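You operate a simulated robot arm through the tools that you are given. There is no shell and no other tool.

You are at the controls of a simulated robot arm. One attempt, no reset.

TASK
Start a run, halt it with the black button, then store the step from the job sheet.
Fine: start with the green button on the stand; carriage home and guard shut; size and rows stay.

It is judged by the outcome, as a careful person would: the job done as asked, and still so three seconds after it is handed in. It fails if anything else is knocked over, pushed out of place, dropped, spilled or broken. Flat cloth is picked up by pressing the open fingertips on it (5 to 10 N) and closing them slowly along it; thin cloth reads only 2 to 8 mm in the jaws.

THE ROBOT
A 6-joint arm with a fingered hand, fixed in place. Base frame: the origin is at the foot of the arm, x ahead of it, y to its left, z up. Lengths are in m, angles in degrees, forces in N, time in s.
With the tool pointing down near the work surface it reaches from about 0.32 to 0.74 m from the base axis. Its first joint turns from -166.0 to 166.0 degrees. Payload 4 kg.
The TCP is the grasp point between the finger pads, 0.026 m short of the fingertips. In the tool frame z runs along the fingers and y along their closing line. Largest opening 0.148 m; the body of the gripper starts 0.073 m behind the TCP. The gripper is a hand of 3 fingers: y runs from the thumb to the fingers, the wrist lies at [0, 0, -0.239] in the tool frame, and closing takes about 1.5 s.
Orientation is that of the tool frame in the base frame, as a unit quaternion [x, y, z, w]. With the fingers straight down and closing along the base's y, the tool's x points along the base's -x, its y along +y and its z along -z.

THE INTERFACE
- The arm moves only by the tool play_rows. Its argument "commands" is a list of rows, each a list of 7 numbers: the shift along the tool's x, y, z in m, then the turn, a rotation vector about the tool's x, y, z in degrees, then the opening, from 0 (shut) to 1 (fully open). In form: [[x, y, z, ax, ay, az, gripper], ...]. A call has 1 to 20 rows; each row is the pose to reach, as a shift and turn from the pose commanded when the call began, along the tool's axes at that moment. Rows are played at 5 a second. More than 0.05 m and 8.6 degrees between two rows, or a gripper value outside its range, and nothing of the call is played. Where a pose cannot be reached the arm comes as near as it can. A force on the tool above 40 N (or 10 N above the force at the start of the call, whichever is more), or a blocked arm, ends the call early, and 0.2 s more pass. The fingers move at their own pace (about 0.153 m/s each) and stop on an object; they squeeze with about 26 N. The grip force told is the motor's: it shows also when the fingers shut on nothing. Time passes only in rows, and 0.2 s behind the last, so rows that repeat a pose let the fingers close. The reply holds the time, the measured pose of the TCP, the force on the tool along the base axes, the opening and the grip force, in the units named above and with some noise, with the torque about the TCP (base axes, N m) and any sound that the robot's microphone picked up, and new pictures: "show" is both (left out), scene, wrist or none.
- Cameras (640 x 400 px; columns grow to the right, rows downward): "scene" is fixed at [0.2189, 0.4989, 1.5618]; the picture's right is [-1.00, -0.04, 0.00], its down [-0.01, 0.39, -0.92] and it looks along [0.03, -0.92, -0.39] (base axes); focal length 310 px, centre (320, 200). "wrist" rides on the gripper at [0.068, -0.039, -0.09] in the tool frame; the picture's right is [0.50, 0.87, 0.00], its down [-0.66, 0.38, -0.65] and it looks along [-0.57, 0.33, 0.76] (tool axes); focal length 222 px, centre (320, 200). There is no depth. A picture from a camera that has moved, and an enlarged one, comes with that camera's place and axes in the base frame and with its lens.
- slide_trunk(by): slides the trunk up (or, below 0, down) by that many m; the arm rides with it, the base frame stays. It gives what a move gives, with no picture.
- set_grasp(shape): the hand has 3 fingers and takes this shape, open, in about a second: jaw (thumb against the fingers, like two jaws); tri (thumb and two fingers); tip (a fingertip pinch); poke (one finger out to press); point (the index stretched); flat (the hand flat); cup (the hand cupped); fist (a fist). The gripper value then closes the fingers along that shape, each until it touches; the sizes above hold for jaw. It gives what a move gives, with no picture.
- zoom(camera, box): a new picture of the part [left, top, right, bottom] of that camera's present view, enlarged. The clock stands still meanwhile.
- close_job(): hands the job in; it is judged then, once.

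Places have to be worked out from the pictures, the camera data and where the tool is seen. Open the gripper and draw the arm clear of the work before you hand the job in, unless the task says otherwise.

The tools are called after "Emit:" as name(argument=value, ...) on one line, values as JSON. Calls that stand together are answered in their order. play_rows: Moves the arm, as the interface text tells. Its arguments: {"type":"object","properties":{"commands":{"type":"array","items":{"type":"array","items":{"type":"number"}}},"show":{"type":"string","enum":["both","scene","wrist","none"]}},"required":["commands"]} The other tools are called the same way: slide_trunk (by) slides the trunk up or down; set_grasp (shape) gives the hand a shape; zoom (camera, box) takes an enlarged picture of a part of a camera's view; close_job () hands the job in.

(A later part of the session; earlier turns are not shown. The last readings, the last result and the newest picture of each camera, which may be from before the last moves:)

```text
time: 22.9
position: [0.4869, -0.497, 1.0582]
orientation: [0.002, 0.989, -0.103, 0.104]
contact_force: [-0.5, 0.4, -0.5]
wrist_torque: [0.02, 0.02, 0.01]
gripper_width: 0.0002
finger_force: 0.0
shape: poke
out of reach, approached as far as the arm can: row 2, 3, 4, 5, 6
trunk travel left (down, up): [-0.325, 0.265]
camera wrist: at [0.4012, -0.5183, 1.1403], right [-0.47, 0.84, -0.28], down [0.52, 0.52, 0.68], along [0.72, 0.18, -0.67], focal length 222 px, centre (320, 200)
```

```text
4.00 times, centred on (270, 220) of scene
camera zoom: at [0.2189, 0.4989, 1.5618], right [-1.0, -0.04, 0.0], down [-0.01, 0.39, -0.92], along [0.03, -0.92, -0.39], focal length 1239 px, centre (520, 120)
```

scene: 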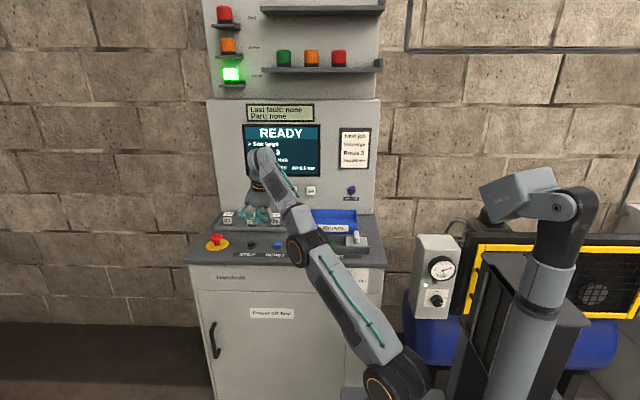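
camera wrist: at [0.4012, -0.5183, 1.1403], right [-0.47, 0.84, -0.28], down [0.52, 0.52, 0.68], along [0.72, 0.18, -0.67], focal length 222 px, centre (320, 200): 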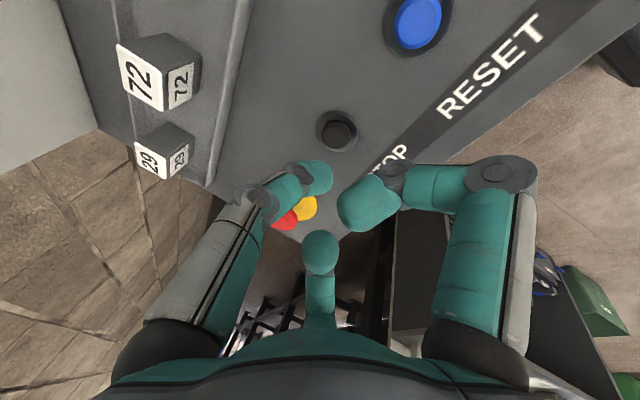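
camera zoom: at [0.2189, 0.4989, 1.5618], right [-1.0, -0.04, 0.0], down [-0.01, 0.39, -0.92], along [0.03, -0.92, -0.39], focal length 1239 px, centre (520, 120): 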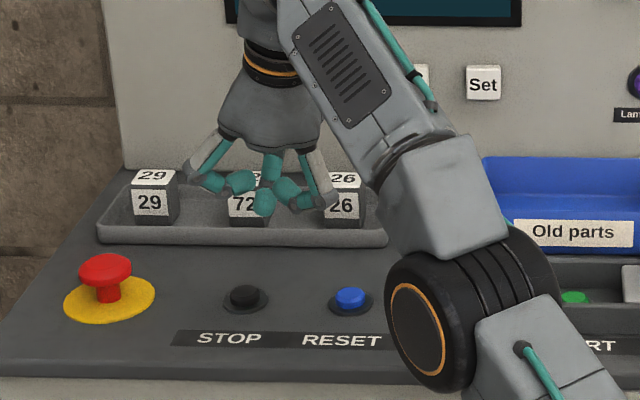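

STOP is confirmed at (0.509,-0.500), top z≈0.953, and it is reachable lower down with this tilt. I return upright to a low hover over START at (0.204,-0.500,1.00).

Emit:
play_rows(commands=[[0.041, 0, 0, -1.7, 1.7, 0, 1], [0.082, 0, 0, -3.4, 3.4, 0, 1], [0.123, 0, 0, -5.1, 5.2, 0, 1], [0.165, 0.001, -0.001, -6.8, 6.9, 0, 1], [0.206, 0.001, -0.001, -8.4, 8.6, 0, 1], [0.247, 0.001, -0.002, -10.1, 10.3, 0, 1], [0.2886, 0.0017, -0.002, -11.8, 12.0, 0, 1], [0.2886, 0.0017, -0.002, -11.8, 12.0, 0, 1]], show="both")

Emit:
zoom(camera="scene", box=[280, 170, 390, 270])

Emit:
zoom(camera="wrist", box=[200, 100, 440, 250])

```text
time: 24.7
position: [0.2035, -0.4994, 1.0008]
orientation: [0.003, 1.0, -0.004, 0.001]
contact_force: [-0.2, 0.6, 0.4]
wrist_torque: [-0.04, -0.03, 0.0]
gripper_width: 0.0
finger_force: 0.1
shape: poke
out of reach, approached as far as the arm can: row 1, 2, 3, 4, 5, 6
trunk travel left (down, up): [-0.325, 0.265]
camera wrist: at [0.1356, -0.5372, 1.0923], right [-0.5, 0.87, -0.01], down [0.65, 0.38, 0.65], along [0.57, 0.32, -0.76], focal length 222 px, centre (320, 200)
```

scene: 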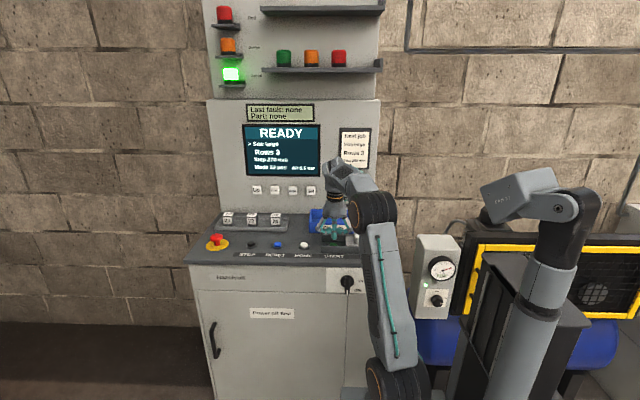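
wrist: 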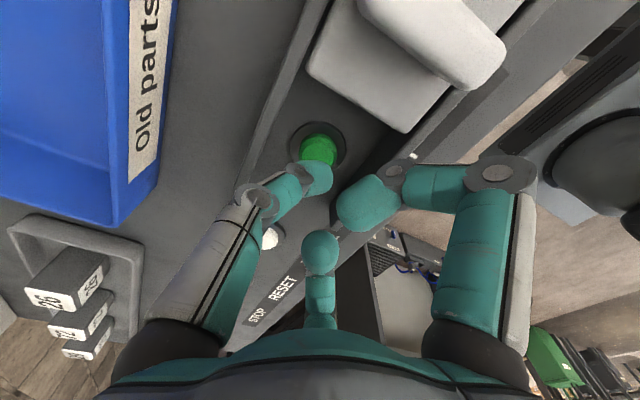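

```text
4.00 times, centred on (335, 220) of scene
camera zoom: at [0.2189, 0.4989, 1.5618], right [-1.0, -0.04, 0.0], down [-0.01, 0.39, -0.92], along [0.03, -0.92, -0.39], focal length 1239 px, centre (260, 120)
```

zoom: 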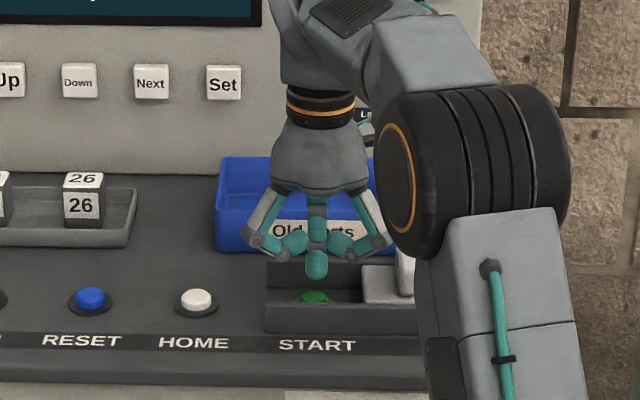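

```text
2.67 times, centred on (320, 175) of wrist
camera zoom: at [0.1356, -0.5372, 1.0923], right [-0.5, 0.87, -0.01], down [0.65, 0.38, 0.65], along [0.57, 0.32, -0.76], focal length 592 px, centre (320, 267)
```

zoom: 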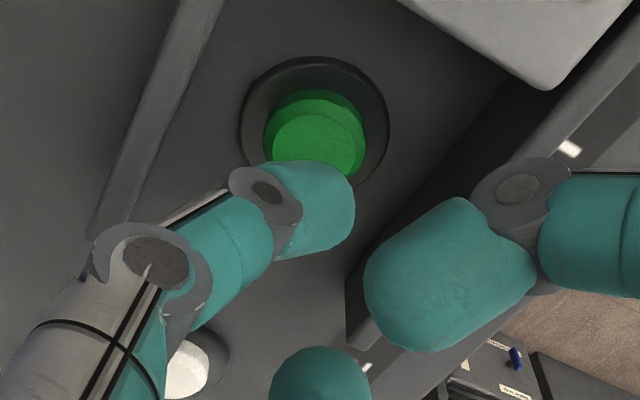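

The tip is centred over START. I press down in small steps and watch the force and the screen.

Emit:
play_rows(commands=[[0, 0, 0.015, 0, 0, 0, 1], [0, 0, 0.024, 0, 0, 0, 1], [0, 0, 0.029, 0, 0, 0, 1], [0, 0, 0.033, 0, 0, 0, 1]], show="scene")

```text
time: 25.9
position: [0.2025, -0.5021, 0.9712]
orientation: [0.001, 1.0, -0.009, 0.003]
contact_force: [-0.5, -1.8, 21.8]
wrist_torque: [-0.02, 0.03, 0.02]
gripper_width: 0.0
finger_force: 0.0
shape: poke
trunk travel left (down, up): [-0.325, 0.265]
heard: click
stopped in row 4: the force on the tool passed its limit at 41 N (the readings are from after the stop); the commanded pose is now the measured one
```

scene: 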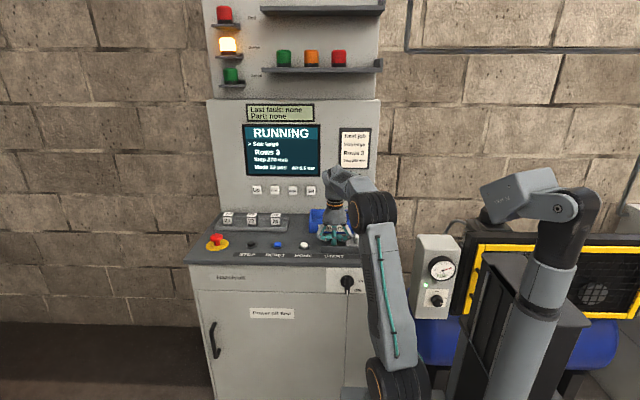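

The machine is RUNNING. I lift off, travel with the outward tilt to STOP and press it in one call.

Emit:
play_rows(commands=[[0, 0, -0.028, 0, 0, 0, 1], [-0.043, 0.001, -0.03, 1.6, -1.6, 0, 1], [-0.086, 0.002, -0.03, 3.2, -3.3, 0, 1], [-0.129, 0.003, -0.03, 4.8, -5, 0, 1], [-0.172, 0.004, -0.03, 6.4, -6.6, 0, 1], [-0.215, 0.005, -0.03, 8, -8.3, 0, 1], [-0.258, 0.006, -0.03, 9.5, -10, 0, 1], [-0.302, 0.006, -0.03, 11, -11.6, 0, 1], [-0.302, 0.006, -0.02, 11, -11.6, 0, 1], [-0.302, 0.006, -0.01, 11, -11.6, 0, 1], [-0.302, 0.006, -0.004, 11, -11.6, 0, 1], [-0.302, 0.006, 0.0, 11, -11.6, 0, 1], [-0.302, 0.006, 0.003, 11, -11.6, 0, 1]], show="both")

```text
time: 28.7
position: [0.5005, -0.5195, 0.999]
orientation: [-0.017, 0.991, -0.092, 0.094]
contact_force: [0.4, -0.5, 0.6]
wrist_torque: [-0.03, -0.02, -0.01]
gripper_width: 0.0
finger_force: 0.0
shape: poke
out of reach, approached as far as the arm can: row 3, 4, 5, 6, 7, 8, 9, 10, 11, 12, 13
trunk travel left (down, up): [-0.325, 0.265]
camera wrist: at [0.4188, -0.5457, 1.0835], right [-0.51, 0.82, -0.25], down [0.51, 0.52, 0.68], along [0.69, 0.22, -0.69], focal length 222 px, centre (320, 200)
```

scene: 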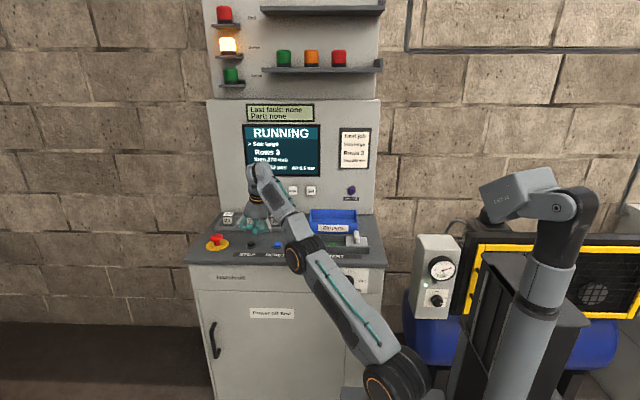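
wrist: 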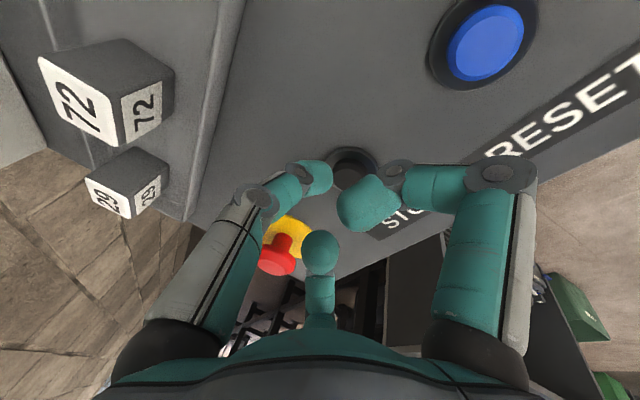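

It is running, but the arm stopped short at (0.50,-0.52,1.00). Positive yaw hurt reach earlier, so I yaw the hand the other way while shifting to the hover over STOP.

Emit:
play_rows(commands=[[-0.0015, 0.006, -0.002, 0, 0, -8, 1], [-0.003, 0.011, -0.003, 0, 0, -16, 1], [-0.0045, 0.017, -0.004, 0, 0, -24, 1], [-0.0058, 0.0228, -0.0043, 0, 0, -32, 1], [-0.0058, 0.0228, -0.0043, 0, 0, -32, 1]], show="both")

```text
time: 29.9
position: [0.5171, -0.5081, 1.0093]
orientation: [-0.272, 0.951, -0.126, 0.07]
contact_force: [-0.9, 0.2, -0.5]
wrist_torque: [0.0, 0.02, -0.03]
gripper_width: 0.0
finger_force: 0.0
shape: poke
out of reach, approached as far as the arm can: row 1, 2, 3, 4, 5
trunk travel left (down, up): [-0.325, 0.265]
camera wrist: at [0.4614, -0.5584, 1.1045], right [-0.86, 0.44, -0.27], down [0.23, 0.79, 0.57], along [0.46, 0.42, -0.78], focal length 222 px, centre (320, 200)
```

scene: 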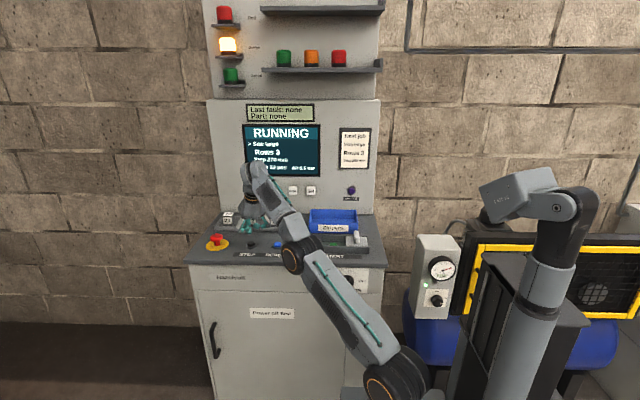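
wrist: 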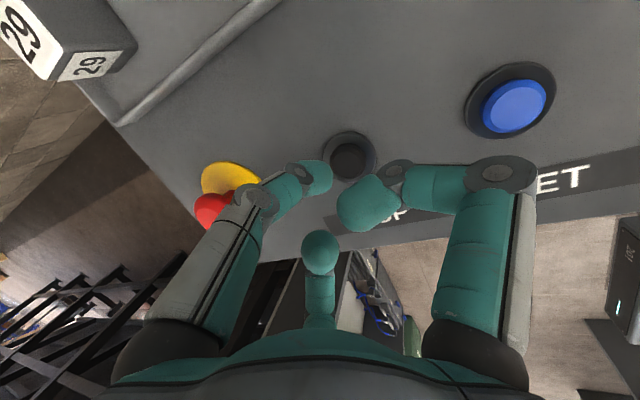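

Still stuck near full stretch. I retract toward the base to unlock the elbow, then will approach STOP from inside.

Emit:
play_rows(commands=[[0.0123, 0.0226, -0.0126, 0, 0, 0, 1], [0.0246, 0.0452, -0.0252, 0, 0, 0, 1], [0.0369, 0.0679, -0.0378, 0, 0, 0, 1], [0.0492, 0.0905, -0.0504, 0, 0, 0, 1], [0.0492, 0.0905, -0.0504, 0, 0, 0, 1]], show="scene")

```text
time: 31.1
position: [0.4912, -0.5068, 1.0404]
orientation: [-0.272, 0.952, -0.125, 0.07]
contact_force: [0.0, 0.5, -0.9]
wrist_torque: [-0.02, -0.02, -0.01]
gripper_width: 0.0002
finger_force: 0.1
shape: poke
out of reach, approached as far as the arm can: row 1, 2, 3, 4, 5
trunk travel left (down, up): [-0.325, 0.265]
```

scene: 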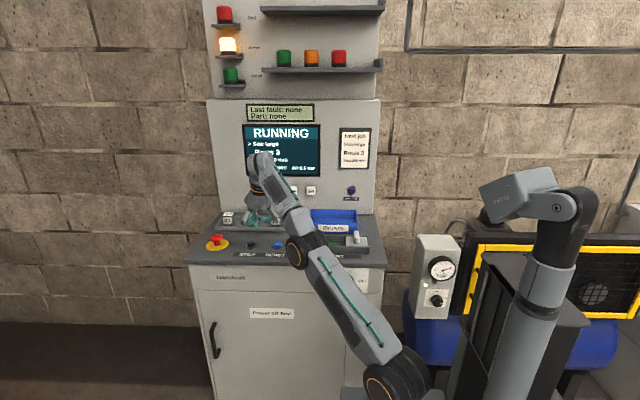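

The arm stays locked on its stretched sphere. I command a larger inward retraction at the same height so the elbow folds.

Emit:
play_rows(commands=[[0.0153, 0.0395, -0.0125, 0, 0, 0, 1], [0.0306, 0.079, -0.025, 0, 0, 0, 1], [0.046, 0.1185, -0.0375, 0, 0, 0, 1], [0.0613, 0.158, -0.05, 0, 0, 0, 1], [0.0613, 0.158, -0.05, 0, 0, 0, 1], [0.0613, 0.158, -0.05, 0, 0, 0, 1]], show="scene")

```text
time: 32.5
position: [0.3931, -0.4673, 1.138]
orientation: [-0.274, 0.954, -0.1, 0.061]
contact_force: [-1.0, 1.2, 1.4]
wrist_torque: [0.0, -0.01, -0.01]
gripper_width: 0.0
finger_force: 0.0
shape: poke
out of reach, approached as far as the arm can: row 1, 2, 3, 4, 5, 6
trunk travel left (down, up): [-0.325, 0.265]
```

scene: 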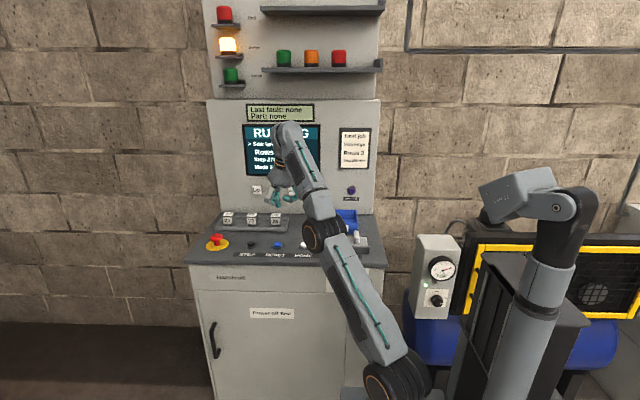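

The achieved pose is exactly the stretched-arm projection of the target: an elbow singularity. I unlock it by tilting the hand back upright (slightly inward) while commanding an inward target.

Emit:
play_rows(commands=[[0.008, 0.021, 0.0095, -4.4, 1.2, 0, 1], [0.016, 0.042, 0.019, -8.8, 2.4, 0, 1], [0.024, 0.063, 0.0285, -13.2, 3.6, 0, 1], [0.0314, 0.0842, 0.0381, -17.7, 4.9, 0, 1], [0.0314, 0.0842, 0.0381, -17.7, 4.9, 0, 1], [0.0314, 0.0842, 0.0381, -17.7, 4.9, 0, 1]], show="scene")

```text
time: 33.9
position: [0.331, -0.422, 1.0781]
orientation: [-0.275, 0.96, 0.037, -0.023]
contact_force: [0.0, -0.4, 0.1]
wrist_torque: [0.01, -0.01, 0.01]
gripper_width: 0.0001
finger_force: 0.1
shape: poke
trunk travel left (down, up): [-0.325, 0.265]
```

scene: 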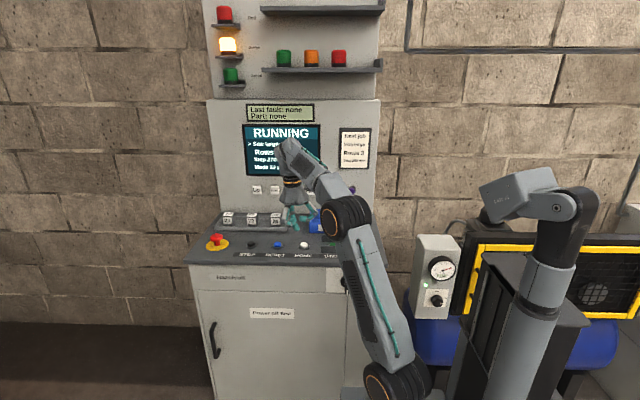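

The elbow is folded again and the machine is still RUNNING. I raise the trunk by 0.15 so STOP is comfortably inside reach.

Emit:
slide_trunk(by=0.15)

```text
time: 35.6
position: [0.3315, -0.4202, 1.2287]
orientation: [-0.276, 0.96, 0.036, -0.022]
contact_force: [0.2, -0.7, 0.5]
wrist_torque: [0.04, 0.02, 0.02]
gripper_width: 0.0
finger_force: 0.0
shape: poke
trunk travel left (down, up): [-0.475, 0.115]
```

Next I move out and down to (0.43,-0.47,1.09) with the hand upright, checking it stays reachable.

Emit:
play_rows(commands=[[-0.012, -0.021, 0.026, 0.9, -0.25, 0, 1], [-0.024, -0.042, 0.052, 1.8, -0.5, 0, 1], [-0.036, -0.0634, 0.0777, 2.8, -0.75, 0, 1], [-0.048, -0.0845, 0.1036, 3.7, -1.0, 0, 1], [-0.0598, -0.1056, 0.1295, 4.66, -1.28, 0, 1]], show="wrist")

```text
time: 36.8
position: [0.4297, -0.4709, 1.0892]
orientation: [-0.275, 0.961, 0.001, -0.001]
contact_force: [0.4, -0.4, -0.2]
wrist_torque: [0.01, -0.02, -0.02]
gripper_width: 0.0
finger_force: 0.0
shape: poke
trunk travel left (down, up): [-0.475, 0.115]
camera wrist: at [0.3942, -0.5396, 1.1814], right [-0.88, 0.47, 0.0], down [0.36, 0.67, 0.65], along [0.31, 0.58, -0.76], focal length 222 px, centre (320, 200)
```

wrist: 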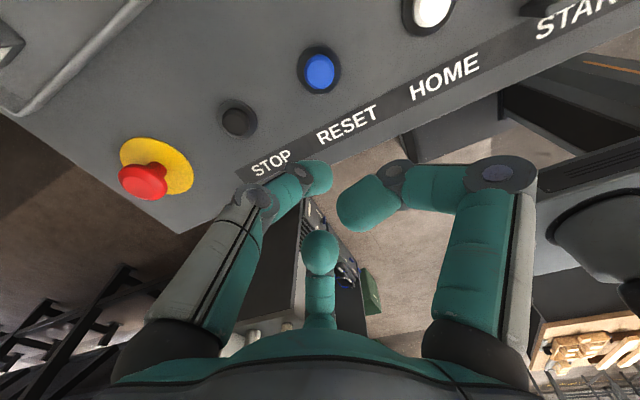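

STOP is at (0.510,-0.501). With the elbow bent, I go to it with a 10° outward tilt and press down in small steps.

Emit:
play_rows(commands=[[-0.0128, -0.016, 0.02, 2.4, -0.6, 0, 1], [-0.0256, -0.032, 0.04, 4.8, -1.2, 0, 1], [-0.0384, -0.048, 0.06, 7.3, -1.8, 0, 1], [-0.0512, -0.0639, 0.08, 9.7, -2.35, 0, 1], [-0.0512, -0.0639, 0.095, 9.7, -2.35, 0, 1], [-0.0512, -0.0639, 0.105, 9.7, -2.35, 0, 1], [-0.0512, -0.0639, 0.111, 9.7, -2.35, 0, 1], [-0.0512, -0.0639, 0.115, 9.7, -2.35, 0, 1], [-0.0512, -0.0639, 0.118, 9.7, -2.35, 0, 1], [-0.0512, -0.0639, 0.12, 9.7, -2.35, 0, 1]], show="both")

```text
time: 39.0
position: [0.5051, -0.4975, 0.9729]
orientation: [-0.274, 0.957, -0.078, 0.044]
contact_force: [5.8, -3.0, 24.8]
wrist_torque: [-0.21, -0.1, 0.03]
gripper_width: 0.0001
finger_force: 0.0
shape: poke
trunk travel left (down, up): [-0.475, 0.115]
heard: click
camera wrist: at [0.4587, -0.5546, 1.0676], right [-0.87, 0.46, -0.17], down [0.27, 0.75, 0.6], along [0.41, 0.48, -0.78], focal length 222 px, centre (320, 200)
```

scene: 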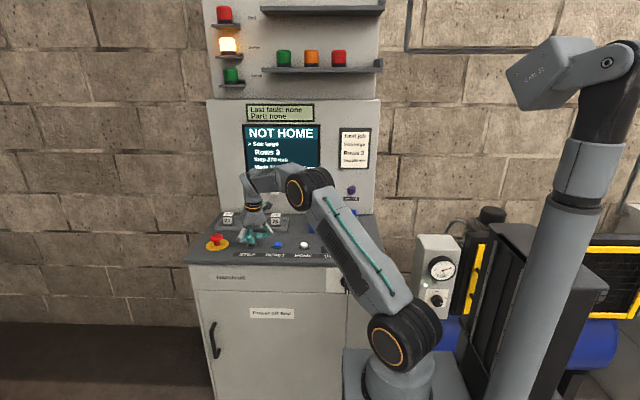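
wrist: 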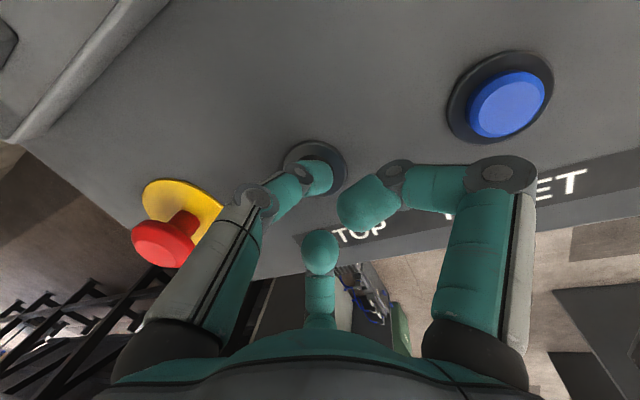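

STOP worked: the run is halted and the screen shows NOT HOME, so the carriage must be sent home with the white button. I lift and travel to a hover over HOME.

Emit:
play_rows(commands=[[-0.0011, -0.0047, -0.0265, 0, 0, 0, 1], [0.0315, 0.0147, -0.0313, -2, 0.5, 0, 1], [0.0641, 0.0341, -0.0361, -4, 1, 0, 1], [0.0967, 0.0535, -0.0409, -6, 1.5, 0, 1], [0.1293, 0.073, -0.0457, -8, 1.9, 0, 1], [0.1619, 0.0924, -0.0505, -10, 2.4, 0, 1], [0.1619, 0.0924, -0.0505, -10, 2.4, 0, 1]], show="both")

Emit:
zoom(camera="scene", box=[220, 90, 380, 270])

Emit:
zoom(camera="wrist", box=[200, 80, 440, 230])

```text
time: 40.6
position: [0.3155, -0.5011, 0.9974]
orientation: [-0.275, 0.961, 0.003, -0.003]
contact_force: [0.8, 0.6, -1.5]
wrist_torque: [0.02, -0.01, -0.01]
gripper_width: 0.0001
finger_force: 0.1
shape: poke
trunk travel left (down, up): [-0.475, 0.115]
camera wrist: at [0.28, -0.5701, 1.089], right [-0.88, 0.47, 0.01], down [0.36, 0.66, 0.66], along [0.3, 0.58, -0.76], focal length 222 px, centre (320, 200)
```

scene: 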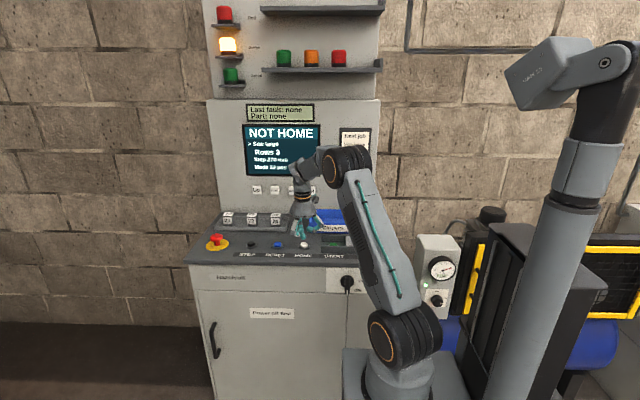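
wrist: 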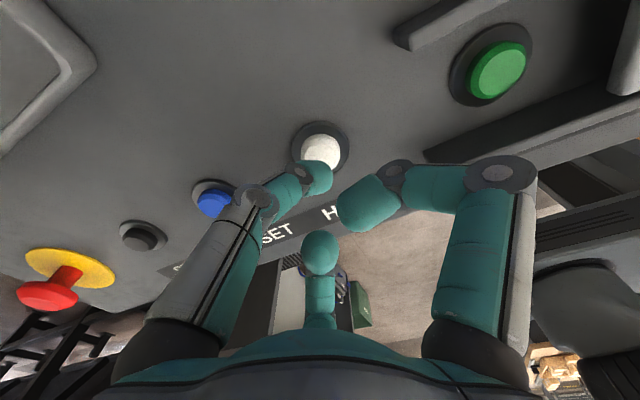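

```text
2.22 times, centred on (300, 180) of scene
camera zoom: at [0.2189, 0.4989, 1.5618], right [-1.0, -0.04, 0.0], down [-0.01, 0.39, -0.92], along [0.03, -0.92, -0.39], focal length 688 px, centre (364, 244)
```

zoom: 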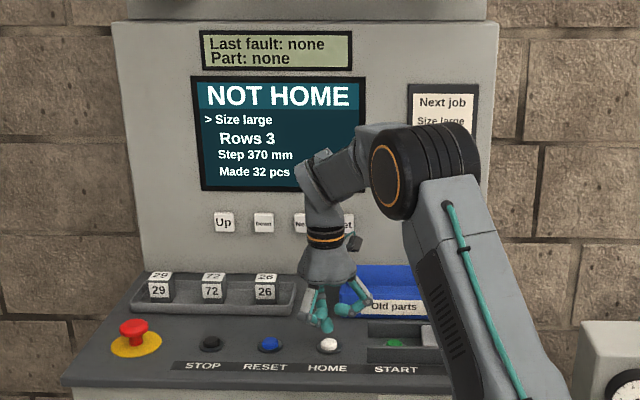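

```text
2.67 times, centred on (320, 155) of wrist
camera zoom: at [0.28, -0.5701, 1.089], right [-0.88, 0.47, 0.01], down [0.36, 0.66, 0.66], along [0.3, 0.58, -0.76], focal length 592 px, centre (320, 320)
```

zoom: 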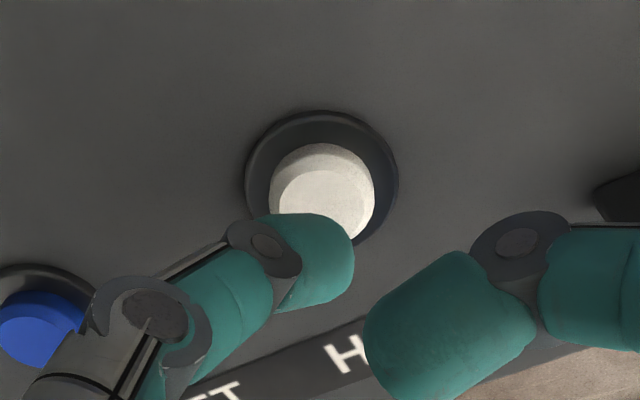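

I'm centred within 2 mm over HOME. I press it in small steps.

Emit:
play_rows(commands=[[0.0014, 0.0015, 0.012, 0, 0, 0, 1], [0.0014, 0.0015, 0.019, 0, 0, 0, 1], [0.0014, 0.0015, 0.0225, 0, 0, 0, 1], [0.0014, 0.0015, 0.025, 0, 0, 0, 1], [0.0014, 0.0015, 0.0265, 0, 0, 0, 1]], show="scene")

```text
time: 41.8
position: [0.3136, -0.4989, 0.9717]
orientation: [-0.276, 0.961, 0.0, -0.001]
contact_force: [4.4, -4.1, 22.9]
wrist_torque: [-0.08, -0.12, 0.01]
gripper_width: 0.0
finger_force: 0.0
shape: poke
trunk travel left (down, up): [-0.475, 0.115]
heard: click
```

scene: 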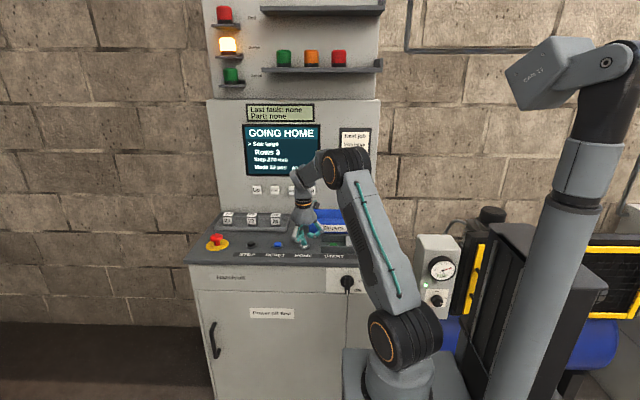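

HOME clicked and the screen shows GOING HOME. I lift off and move over to the far (−x) side of the cover knob, returning the hand yaw to zero, so I can shut the cover.

Emit:
play_rows(commands=[[0, 0, -0.035, 0, 0, 0, 1], [0, 0, -0.068, 0, 0, 0, 1], [0.0362, 0.0185, -0.068, 0, 0, 5.4, 1], [0.0725, 0.037, -0.068, 0, 0, 10.7, 1], [0.1087, 0.0555, -0.068, 0, 0, 16, 1], [0.145, 0.074, -0.068, 0, 0, 21.4, 1], [0.1812, 0.0925, -0.068, 0, 0, 26.7, 1], [0.2174, 0.111, -0.068, 0, 0, 32, 1], [0.2174, 0.111, -0.068, 0, 0, 32, 1]], show="both")

Emit:
zoom(camera="scene", box=[220, 90, 400, 270])

```text
time: 43.8
position: [0.069, -0.5206, 1.038]
orientation: [0.001, 1.0, 0.003, -0.002]
contact_force: [0.6, 0.3, -0.3]
wrist_torque: [0.02, 0.02, 0.05]
gripper_width: 0.0002
finger_force: 0.1
shape: poke
trunk travel left (down, up): [-0.475, 0.115]
camera wrist: at [0.0029, -0.5599, 1.1314], right [-0.5, 0.87, 0.01], down [0.66, 0.37, 0.65], along [0.56, 0.33, -0.76], focal length 222 px, centre (320, 200)
```

scene: 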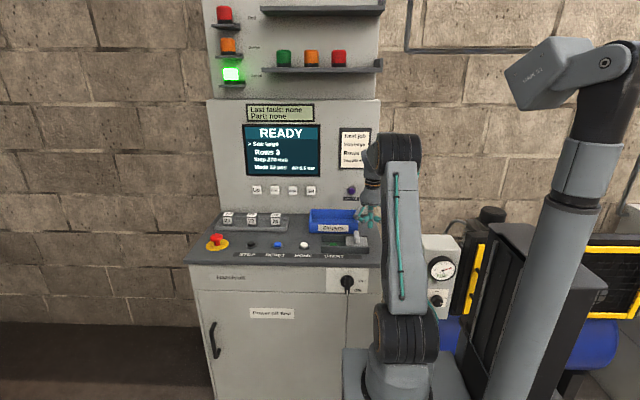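
wrist: 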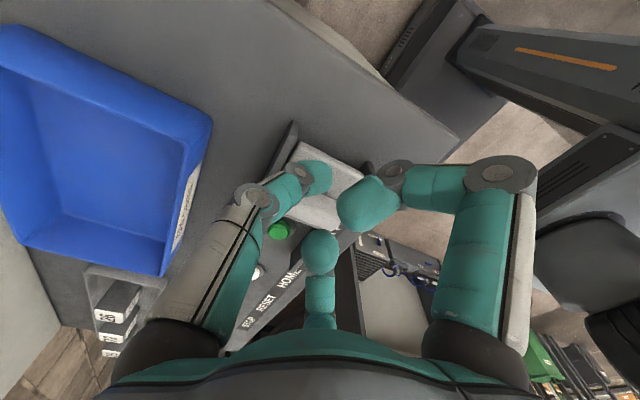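

```text
2.22 times, centred on (310, 180) of scene
camera zoom: at [0.2189, 0.4989, 1.5618], right [-1.0, -0.04, 0.0], down [-0.01, 0.39, -0.92], along [0.03, -0.92, -0.39], focal length 688 px, centre (342, 244)
```

zoom: 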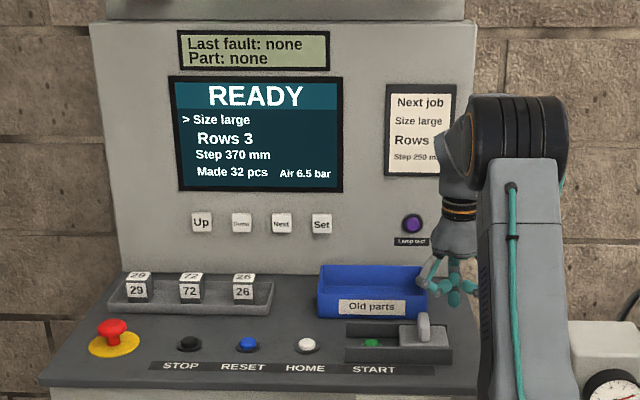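

READY again: the carriage is home. I lower the tip beside the knob and push the cover back to +x until it is shut.

Emit:
play_rows(commands=[[0, 0, 0.02, 0, 0, 0, 1], [0, 0, 0.038, 0, 0, 0, 1], [-0.02, 0, 0.038, 0, 0, 0, 1], [-0.04, 0, 0.038, 0, 0, 0, 1], [-0.055, 0, 0.038, 0, 0, 0, 1], [-0.07, 0, 0.038, 0, 0, 0, 1], [-0.085, 0, 0.038, 0, 0, 0, 1], [-0.1, 0, 0.038, 0, 0, 0, 1]], show="both")

Emit:
zoom(camera="scene", box=[280, 170, 390, 270])

```text
time: 45.6
position: [0.1706, -0.5206, 1.0019]
orientation: [-0.001, 1.0, 0.003, -0.003]
contact_force: [0.7, -0.9, -0.4]
wrist_torque: [-0.02, 0.01, -0.01]
gripper_width: 0.0001
finger_force: 0.0
shape: poke
trunk travel left (down, up): [-0.475, 0.115]
camera wrist: at [0.1038, -0.5596, 1.0934], right [-0.5, 0.87, 0.01], down [0.66, 0.37, 0.65], along [0.56, 0.33, -0.76], focal length 222 px, centre (320, 200)
```

scene: 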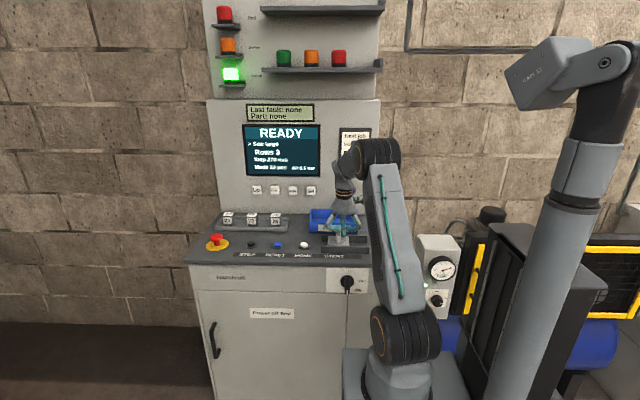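
wrist: 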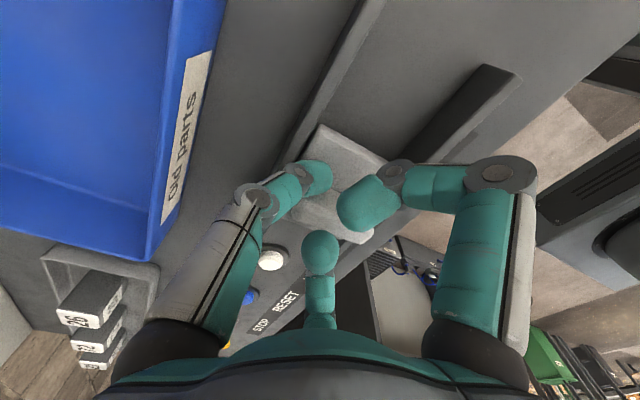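

```text
4.00 times, centred on (335, 220) of scene
camera zoom: at [0.2189, 0.4989, 1.5618], right [-1.0, -0.04, 0.0], down [-0.01, 0.39, -0.92], along [0.03, -0.92, -0.39], focal length 1239 px, centre (260, 120)
```

zoom: 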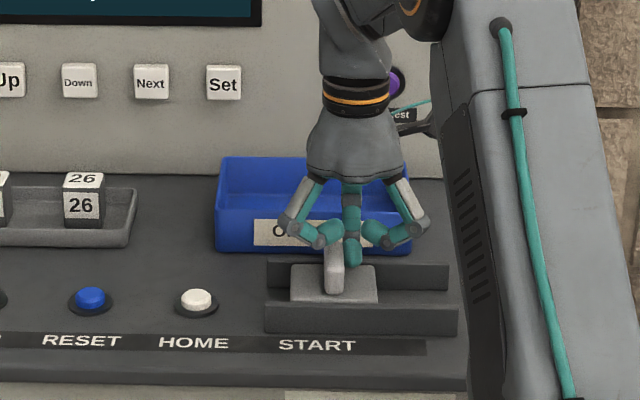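

The cover is about 17 mm short of where it stood originally. I push gently the rest of the way.

Emit:
play_rows(commands=[[-0.007, 0, 0, 0, 0, 0, 1], [-0.012, 0, 0, 0, 0, 0, 1], [-0.016, 0, 0, 0, 0, 0, 1], [-0.018, 0, 0, 0, 0, 0, 1]], show="none")

Emit:
zoom(camera="scene", box=[280, 170, 390, 270])

```text
time: 46.6
position: [0.187, -0.5228, 1.0015]
orientation: [-0.003, 1.0, 0.005, -0.001]
contact_force: [-0.2, 0.9, 0.2]
wrist_torque: [0.01, 0.03, 0.01]
gripper_width: 0.0
finger_force: 0.0
shape: poke
trunk travel left (down, up): [-0.475, 0.115]
```

```text
4.00 times, centred on (335, 220) of scene
camera zoom: at [0.2189, 0.4989, 1.5618], right [-1.0, -0.04, 0.0], down [-0.01, 0.39, -0.92], along [0.03, -0.92, -0.39], focal length 1239 px, centre (260, 120)
```

zoom: 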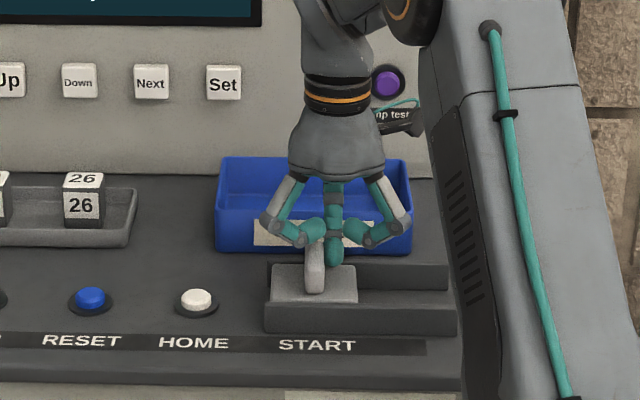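

The cover is back exactly where it was. I back off, rise clear, then pitch the hand toward the panel for the keys.

Emit:
play_rows(commands=[[0.008, 0, 0, 0, 0, 0, 1], [0.008, 0, -0.04, 0, 0, 0, 1], [0.008, 0, -0.08, 0, 0, 0, 1], [-0.02, 0.015, -0.1, 0, 0, 0, 1], [-0.055, 0.035, -0.12, 0, 0, 0, 1], [-0.093, 0.053, -0.1285, 0, 0, 0, 1]], show="none")

Emit:
play_rows(commands=[[0, 0, 0, 8, 0, 0, 1], [0, 0, 0, 16, 0, 0, 1], [0, 0, 0, 24, 0, 0, 1], [0, 0, 0, 32, 0, 0, 1], [0, 0, 0, 40, 0, 0, 1], [0, 0, 0, 48, 0, 0, 1], [0, 0, 0, 56, 0, 0, 1], [0, 0, 0, 64, 0, 0, 1]], show="both")

```text
time: 48.0
position: [0.2762, -0.4785, 1.1407]
orientation: [-0.003, 1.0, 0.005, -0.001]
contact_force: [-0.3, -0.4, 0.6]
wrist_torque: [0.02, 0.01, 0.01]
gripper_width: 0.0
finger_force: 0.1
shape: poke
out of reach, approached as far as the arm can: row 6
trunk travel left (down, up): [-0.475, 0.115]
```

```text
time: 49.8
position: [0.2762, -0.4773, 1.1399]
orientation: [0.0, 0.85, -0.527, -0.003]
contact_force: [0.5, 0.9, -0.5]
wrist_torque: [-0.02, -0.03, 0.01]
gripper_width: 0.0
finger_force: 0.1
shape: poke
out of reach, approached as far as the arm can: row 1, 2, 3, 4, 5, 6
trunk travel left (down, up): [-0.475, 0.115]
camera wrist: at [0.2093, -0.4134, 1.2171], right [-0.51, 0.38, -0.77], down [0.66, 0.75, -0.05], along [0.56, -0.53, -0.63], focal length 222 px, centre (320, 200)
```

scene: 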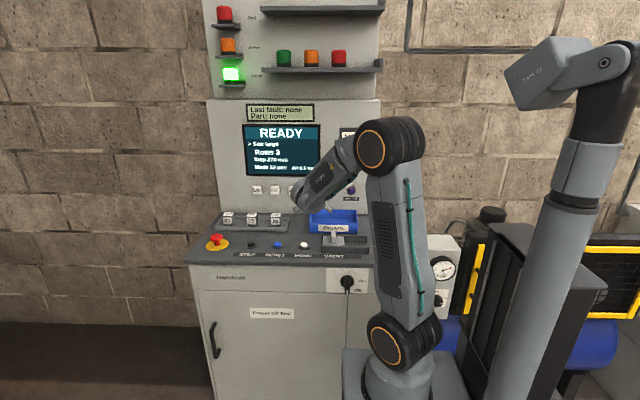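
wrist: 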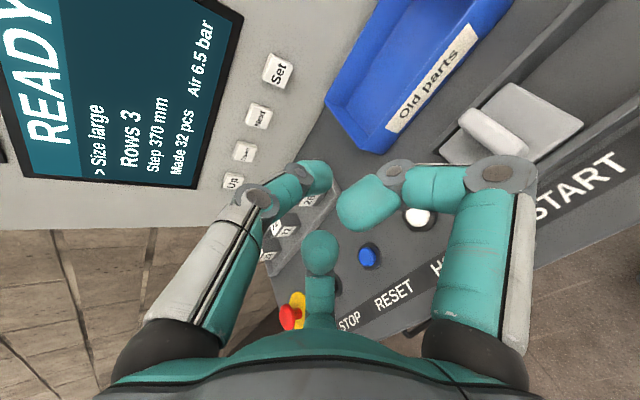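

The hand is pitched 64° and the arm nicely folded. The keys triangulate to z≈1.067, y≈−0.765, with Set x 0.301, Next 0.380, Down 0.462; I go to just in front of Next.

Emit:
play_rows(commands=[[-0.013, -0.0067, 0.0314, 0, 0, 0, 1], [-0.026, -0.0134, 0.0628, 0, 0, 0, 1], [-0.039, -0.02, 0.0942, 0, 0, 0, 1], [-0.0525, -0.0268, 0.1256, 0, 0, 0, 1], [-0.0656, -0.0336, 0.157, 0, 0, 0, 1], [-0.0788, -0.0403, 0.1883, 0, 0, 0, 1], [-0.0919, -0.047, 0.2197, 0, 0, 0, 1], [-0.105, -0.0537, 0.2511, 0, 0, 0, 1], [-0.105, -0.0537, 0.2511, 0, 0, 0, 1]], show="both")

Emit:
zoom(camera="scene", box=[220, 90, 380, 220])

Emit:
zoom(camera="wrist", box=[200, 80, 440, 230])

```text
time: 51.8
position: [0.3799, -0.7282, 1.0756]
orientation: [-0.002, 0.849, -0.528, -0.002]
contact_force: [-0.8, -0.3, -0.7]
wrist_torque: [0.02, -0.02, -0.03]
gripper_width: 0.0
finger_force: 0.1
shape: poke
trunk travel left (down, up): [-0.475, 0.115]
camera wrist: at [0.313, -0.6645, 1.1525], right [-0.5, 0.38, -0.77], down [0.66, 0.75, -0.05], along [0.56, -0.53, -0.63], focal length 222 px, centre (320, 200)
```

scene: 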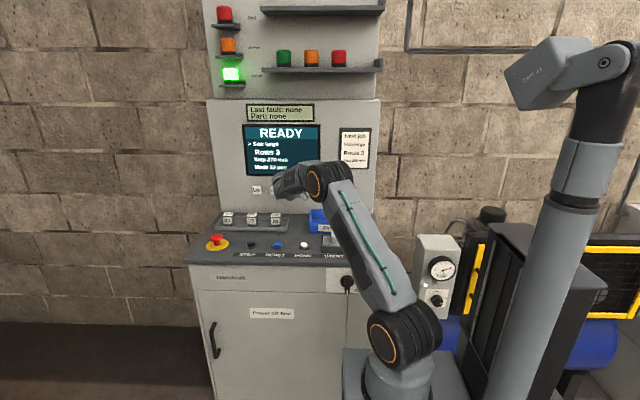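
wrist: 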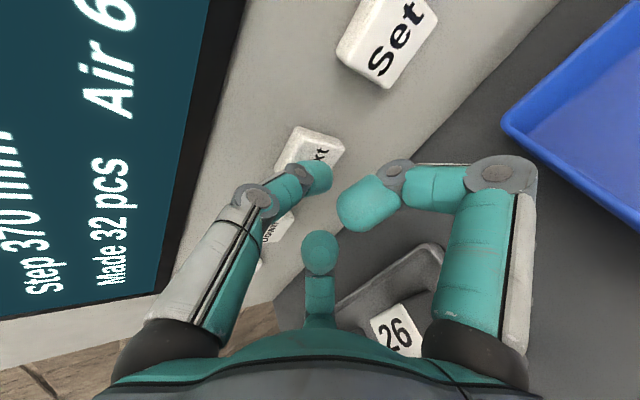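

```text
3.08 times, centred on (300, 155) of scene
camera zoom: at [0.2189, 0.4989, 1.5618], right [-1.0, -0.04, 0.0], down [-0.01, 0.39, -0.92], along [0.03, -0.92, -0.39], focal length 953 px, centre (382, 338)
```

zoom: 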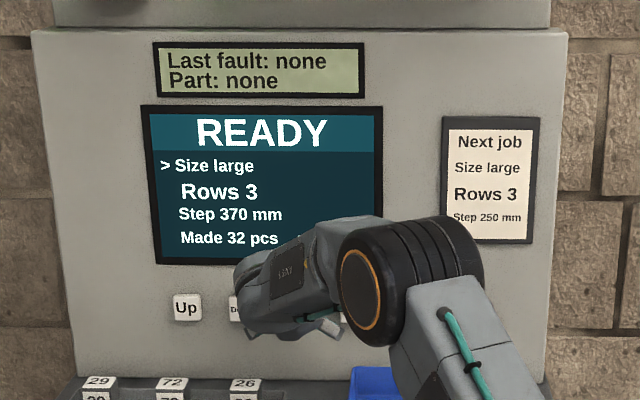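

```text
2.67 times, centred on (320, 155) of wrist
camera zoom: at [0.313, -0.6645, 1.1525], right [-0.5, 0.38, -0.77], down [0.66, 0.75, -0.05], along [0.56, -0.53, -0.63], focal length 592 px, centre (320, 320)
```

zoom: 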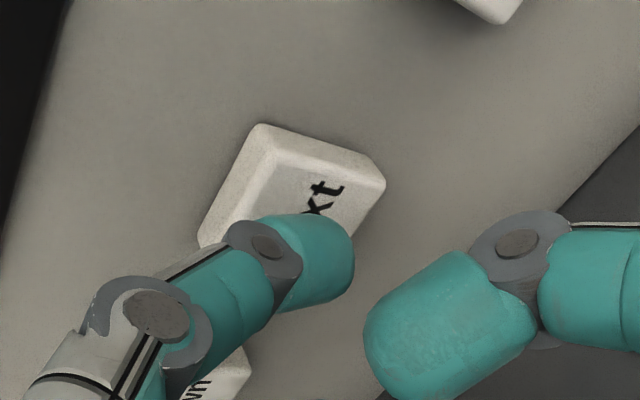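

The tip is about 18 mm from the Next key and aligned. I press along −y in small steps, listening for the click.

Emit:
play_rows(commands=[[-0.001, -0.0044, 0.009, 0, 0, 0, 1], [-0.001, -0.0067, 0.0134, 0, 0, 0, 1], [-0.001, -0.008, 0.0161, 0, 0, 0, 1], [-0.001, -0.0089, 0.0179, 0, 0, 0, 1], [-0.001, -0.0098, 0.0197, 0, 0, 0, 1]], show="none")

Emit:
zoom(camera="scene", box=[220, 90, 380, 220])

```text
time: 53.0
position: [0.3809, -0.7477, 1.0764]
orientation: [-0.001, 0.849, -0.528, -0.002]
contact_force: [-2.6, 7.9, 0.9]
wrist_torque: [0.11, 0.03, -0.01]
gripper_width: 0.0
finger_force: 0.1
shape: poke
trunk travel left (down, up): [-0.475, 0.115]
heard: click
```

```text
3.08 times, centred on (300, 155) of scene
camera zoom: at [0.2189, 0.4989, 1.5618], right [-1.0, -0.04, 0.0], down [-0.01, 0.39, -0.92], along [0.03, -0.92, -0.39], focal length 953 px, centre (382, 338)
```

zoom: 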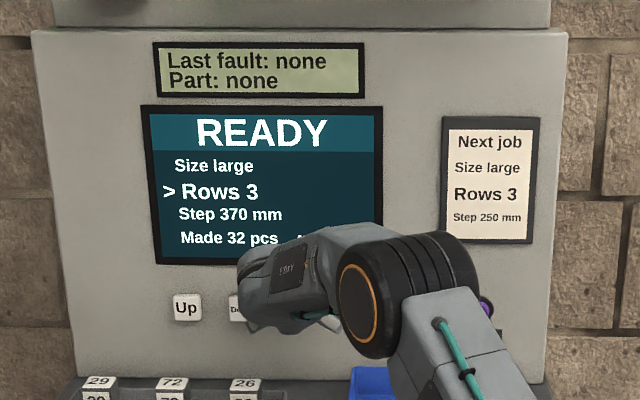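

Next moved the cursor to Rows. I release and press once more to reach Step.

Emit:
play_rows(commands=[[0, 0.0053, -0.0108, 0, 0, 0, 1], [0, 0.0053, -0.0108, 0, 0, 0, 1], [0, 0.0018, -0.0036, 0, 0, 0, 1], [0, 0.0, 0.0, 0, 0, 0, 1], [0, 0.0, 0.0, 0, 0, 0, 1]], show="none")

Emit:
zoom(camera="scene", box=[220, 90, 380, 220])

```text
time: 54.2
position: [0.3804, -0.7488, 1.0758]
orientation: [-0.001, 0.849, -0.528, -0.002]
contact_force: [-0.6, 7.4, -0.2]
wrist_torque: [0.11, 0.0, -0.03]
gripper_width: 0.0001
finger_force: 0.2
shape: poke
trunk travel left (down, up): [-0.475, 0.115]
heard: click
```

```text
3.08 times, centred on (300, 155) of scene
camera zoom: at [0.2189, 0.4989, 1.5618], right [-1.0, -0.04, 0.0], down [-0.01, 0.39, -0.92], along [0.03, -0.92, -0.39], focal length 953 px, centre (382, 338)
```

zoom: 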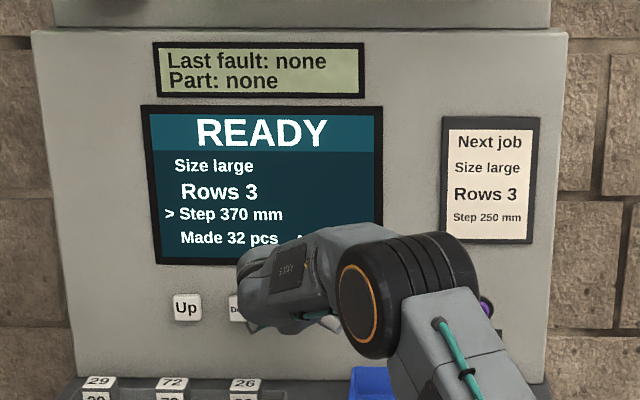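

The cursor is on Step. I back out and move across to the Down key, yawing the hand slightly outward to keep the elbow bent.

Emit:
play_rows(commands=[[0, 0.008, -0.0161, 0, 0, 0, 1], [-0.026, 0.0079, -0.0165, 0, -3.6, -1.8, 1], [-0.052, 0.0078, -0.017, 0, -7.2, -3.6, 1], [-0.0776, 0.0078, -0.0175, 0, -10.75, -5.34, 1], [-0.0776, 0.0078, -0.0175, 0, -10.75, -5.34, 1]], show="both")

Emit:
zoom(camera="wrist", box=[200, 80, 440, 230])

Emit:
zoom(camera="scene", box=[220, 90, 380, 220])

```text
time: 55.4
position: [0.4596, -0.7303, 1.0777]
orientation: [-0.09, 0.845, -0.525, 0.053]
contact_force: [0.0, -0.9, 0.1]
wrist_torque: [0.01, 0.01, -0.01]
gripper_width: 0.0001
finger_force: 0.0
shape: poke
trunk travel left (down, up): [-0.475, 0.115]
camera wrist: at [0.3812, -0.6811, 1.1531], right [-0.57, 0.27, -0.77], down [0.48, 0.87, -0.05], along [0.66, -0.4, -0.63], focal length 222 px, centre (320, 200)
```

scene: 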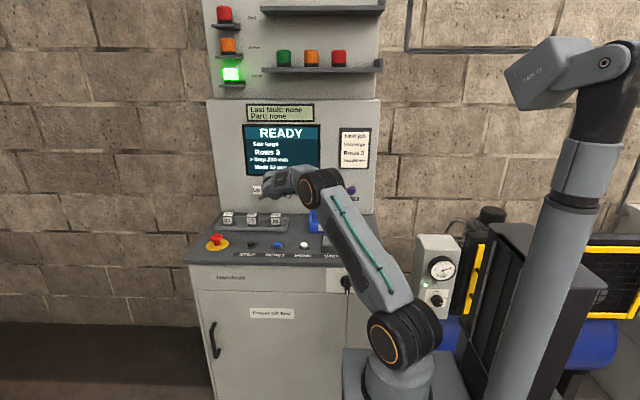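
wrist: 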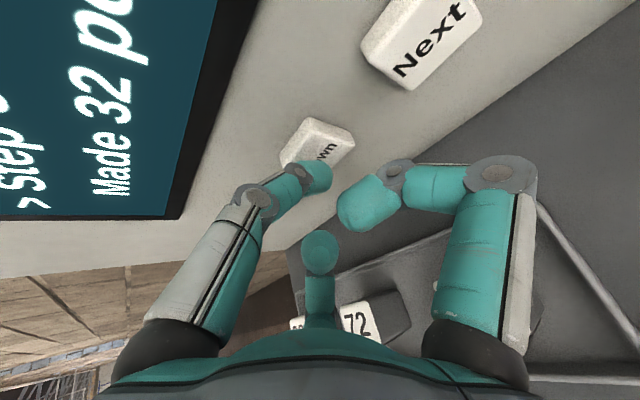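

```text
2.67 times, centred on (320, 155) of wrist
camera zoom: at [0.3812, -0.6811, 1.1531], right [-0.57, 0.27, -0.77], down [0.48, 0.87, -0.05], along [0.66, -0.4, -0.63], focal length 592 px, centre (320, 320)
```

zoom: 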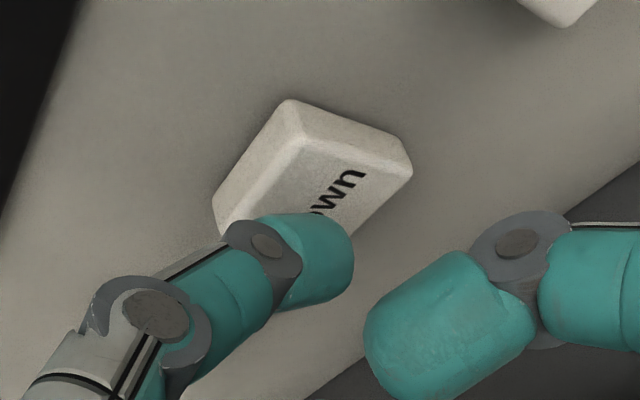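

```text
3.08 times, centred on (300, 155) of scene
camera zoom: at [0.2189, 0.4989, 1.5618], right [-1.0, -0.04, 0.0], down [-0.01, 0.39, -0.92], along [0.03, -0.92, -0.39], focal length 953 px, centre (382, 338)
```

zoom: 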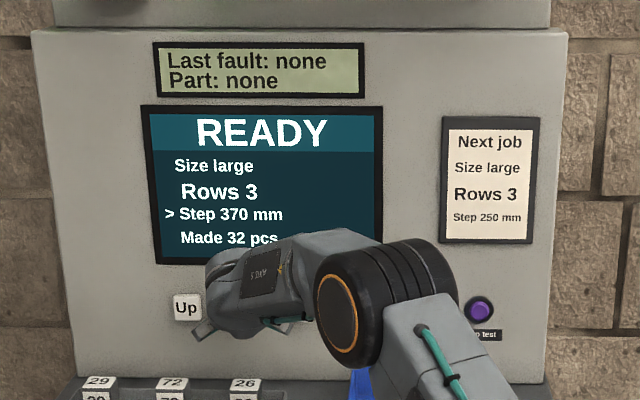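

Aligned on Down within a couple of millimetres. I press once and check the step size.

Emit:
play_rows(commands=[[0.0021, -0.0043, 0.0088, 0, 0, 0, 1], [0.0029, -0.0061, 0.0123, 0, 0, 0, 1], [0.0034, -0.0071, 0.0145, 0, 0, 0, 1], [0.0038, -0.008, 0.0163, 0, 0, 0, 1], [0.0038, -0.008, 0.0163, 0, 0, 0, 1]], show="none")

Emit:
zoom(camera="scene", box=[220, 90, 380, 220])

```text
time: 56.6
position: [0.4595, -0.7471, 1.0772]
orientation: [-0.091, 0.845, -0.525, 0.053]
contact_force: [2.4, 6.7, 1.6]
wrist_torque: [0.06, -0.01, 0.04]
gripper_width: 0.0
finger_force: 0.1
shape: poke
trunk travel left (down, up): [-0.475, 0.115]
heard: click
```

```text
3.08 times, centred on (300, 155) of scene
camera zoom: at [0.2189, 0.4989, 1.5618], right [-1.0, -0.04, 0.0], down [-0.01, 0.39, -0.92], along [0.03, -0.92, -0.39], focal length 953 px, centre (382, 338)
```

zoom: 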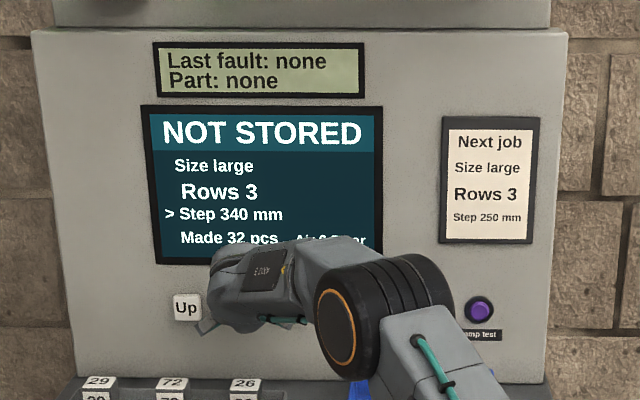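

One press lowers Step by 30 (now 340), so three more are needed. I release and press once more to confirm.

Emit:
play_rows(commands=[[-0.0025, 0.0052, -0.0105, 0, 0, 0, 1], [-0.0025, 0.0052, -0.0105, 0, 0, 0, 1], [-0.0008, 0.0017, -0.0035, 0, 0, 0, 1], [0.0002, -0.0002, 0.0004, 0, 0, 0, 1]], show="none")

Emit:
zoom(camera="scene", box=[220, 90, 380, 220])

```text
time: 57.6
position: [0.4585, -0.747, 1.0769]
orientation: [-0.091, 0.844, -0.525, 0.053]
contact_force: [-1.5, 6.5, 1.8]
wrist_torque: [0.06, 0.03, -0.01]
gripper_width: 0.0001
finger_force: 0.0
shape: poke
trunk travel left (down, up): [-0.475, 0.115]
heard: click
```

```text
3.08 times, centred on (300, 155) of scene
camera zoom: at [0.2189, 0.4989, 1.5618], right [-1.0, -0.04, 0.0], down [-0.01, 0.39, -0.92], along [0.03, -0.92, -0.39], focal length 953 px, centre (382, 338)
```

zoom: 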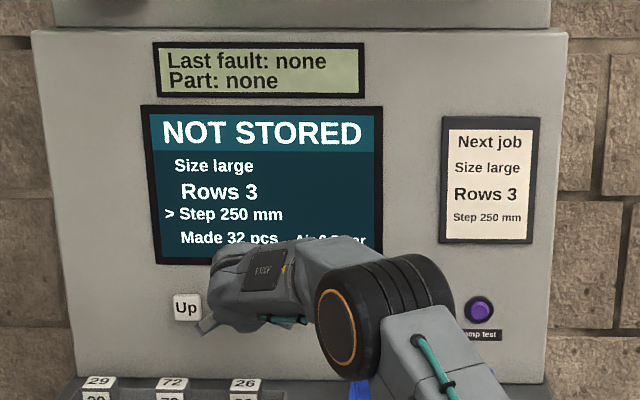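

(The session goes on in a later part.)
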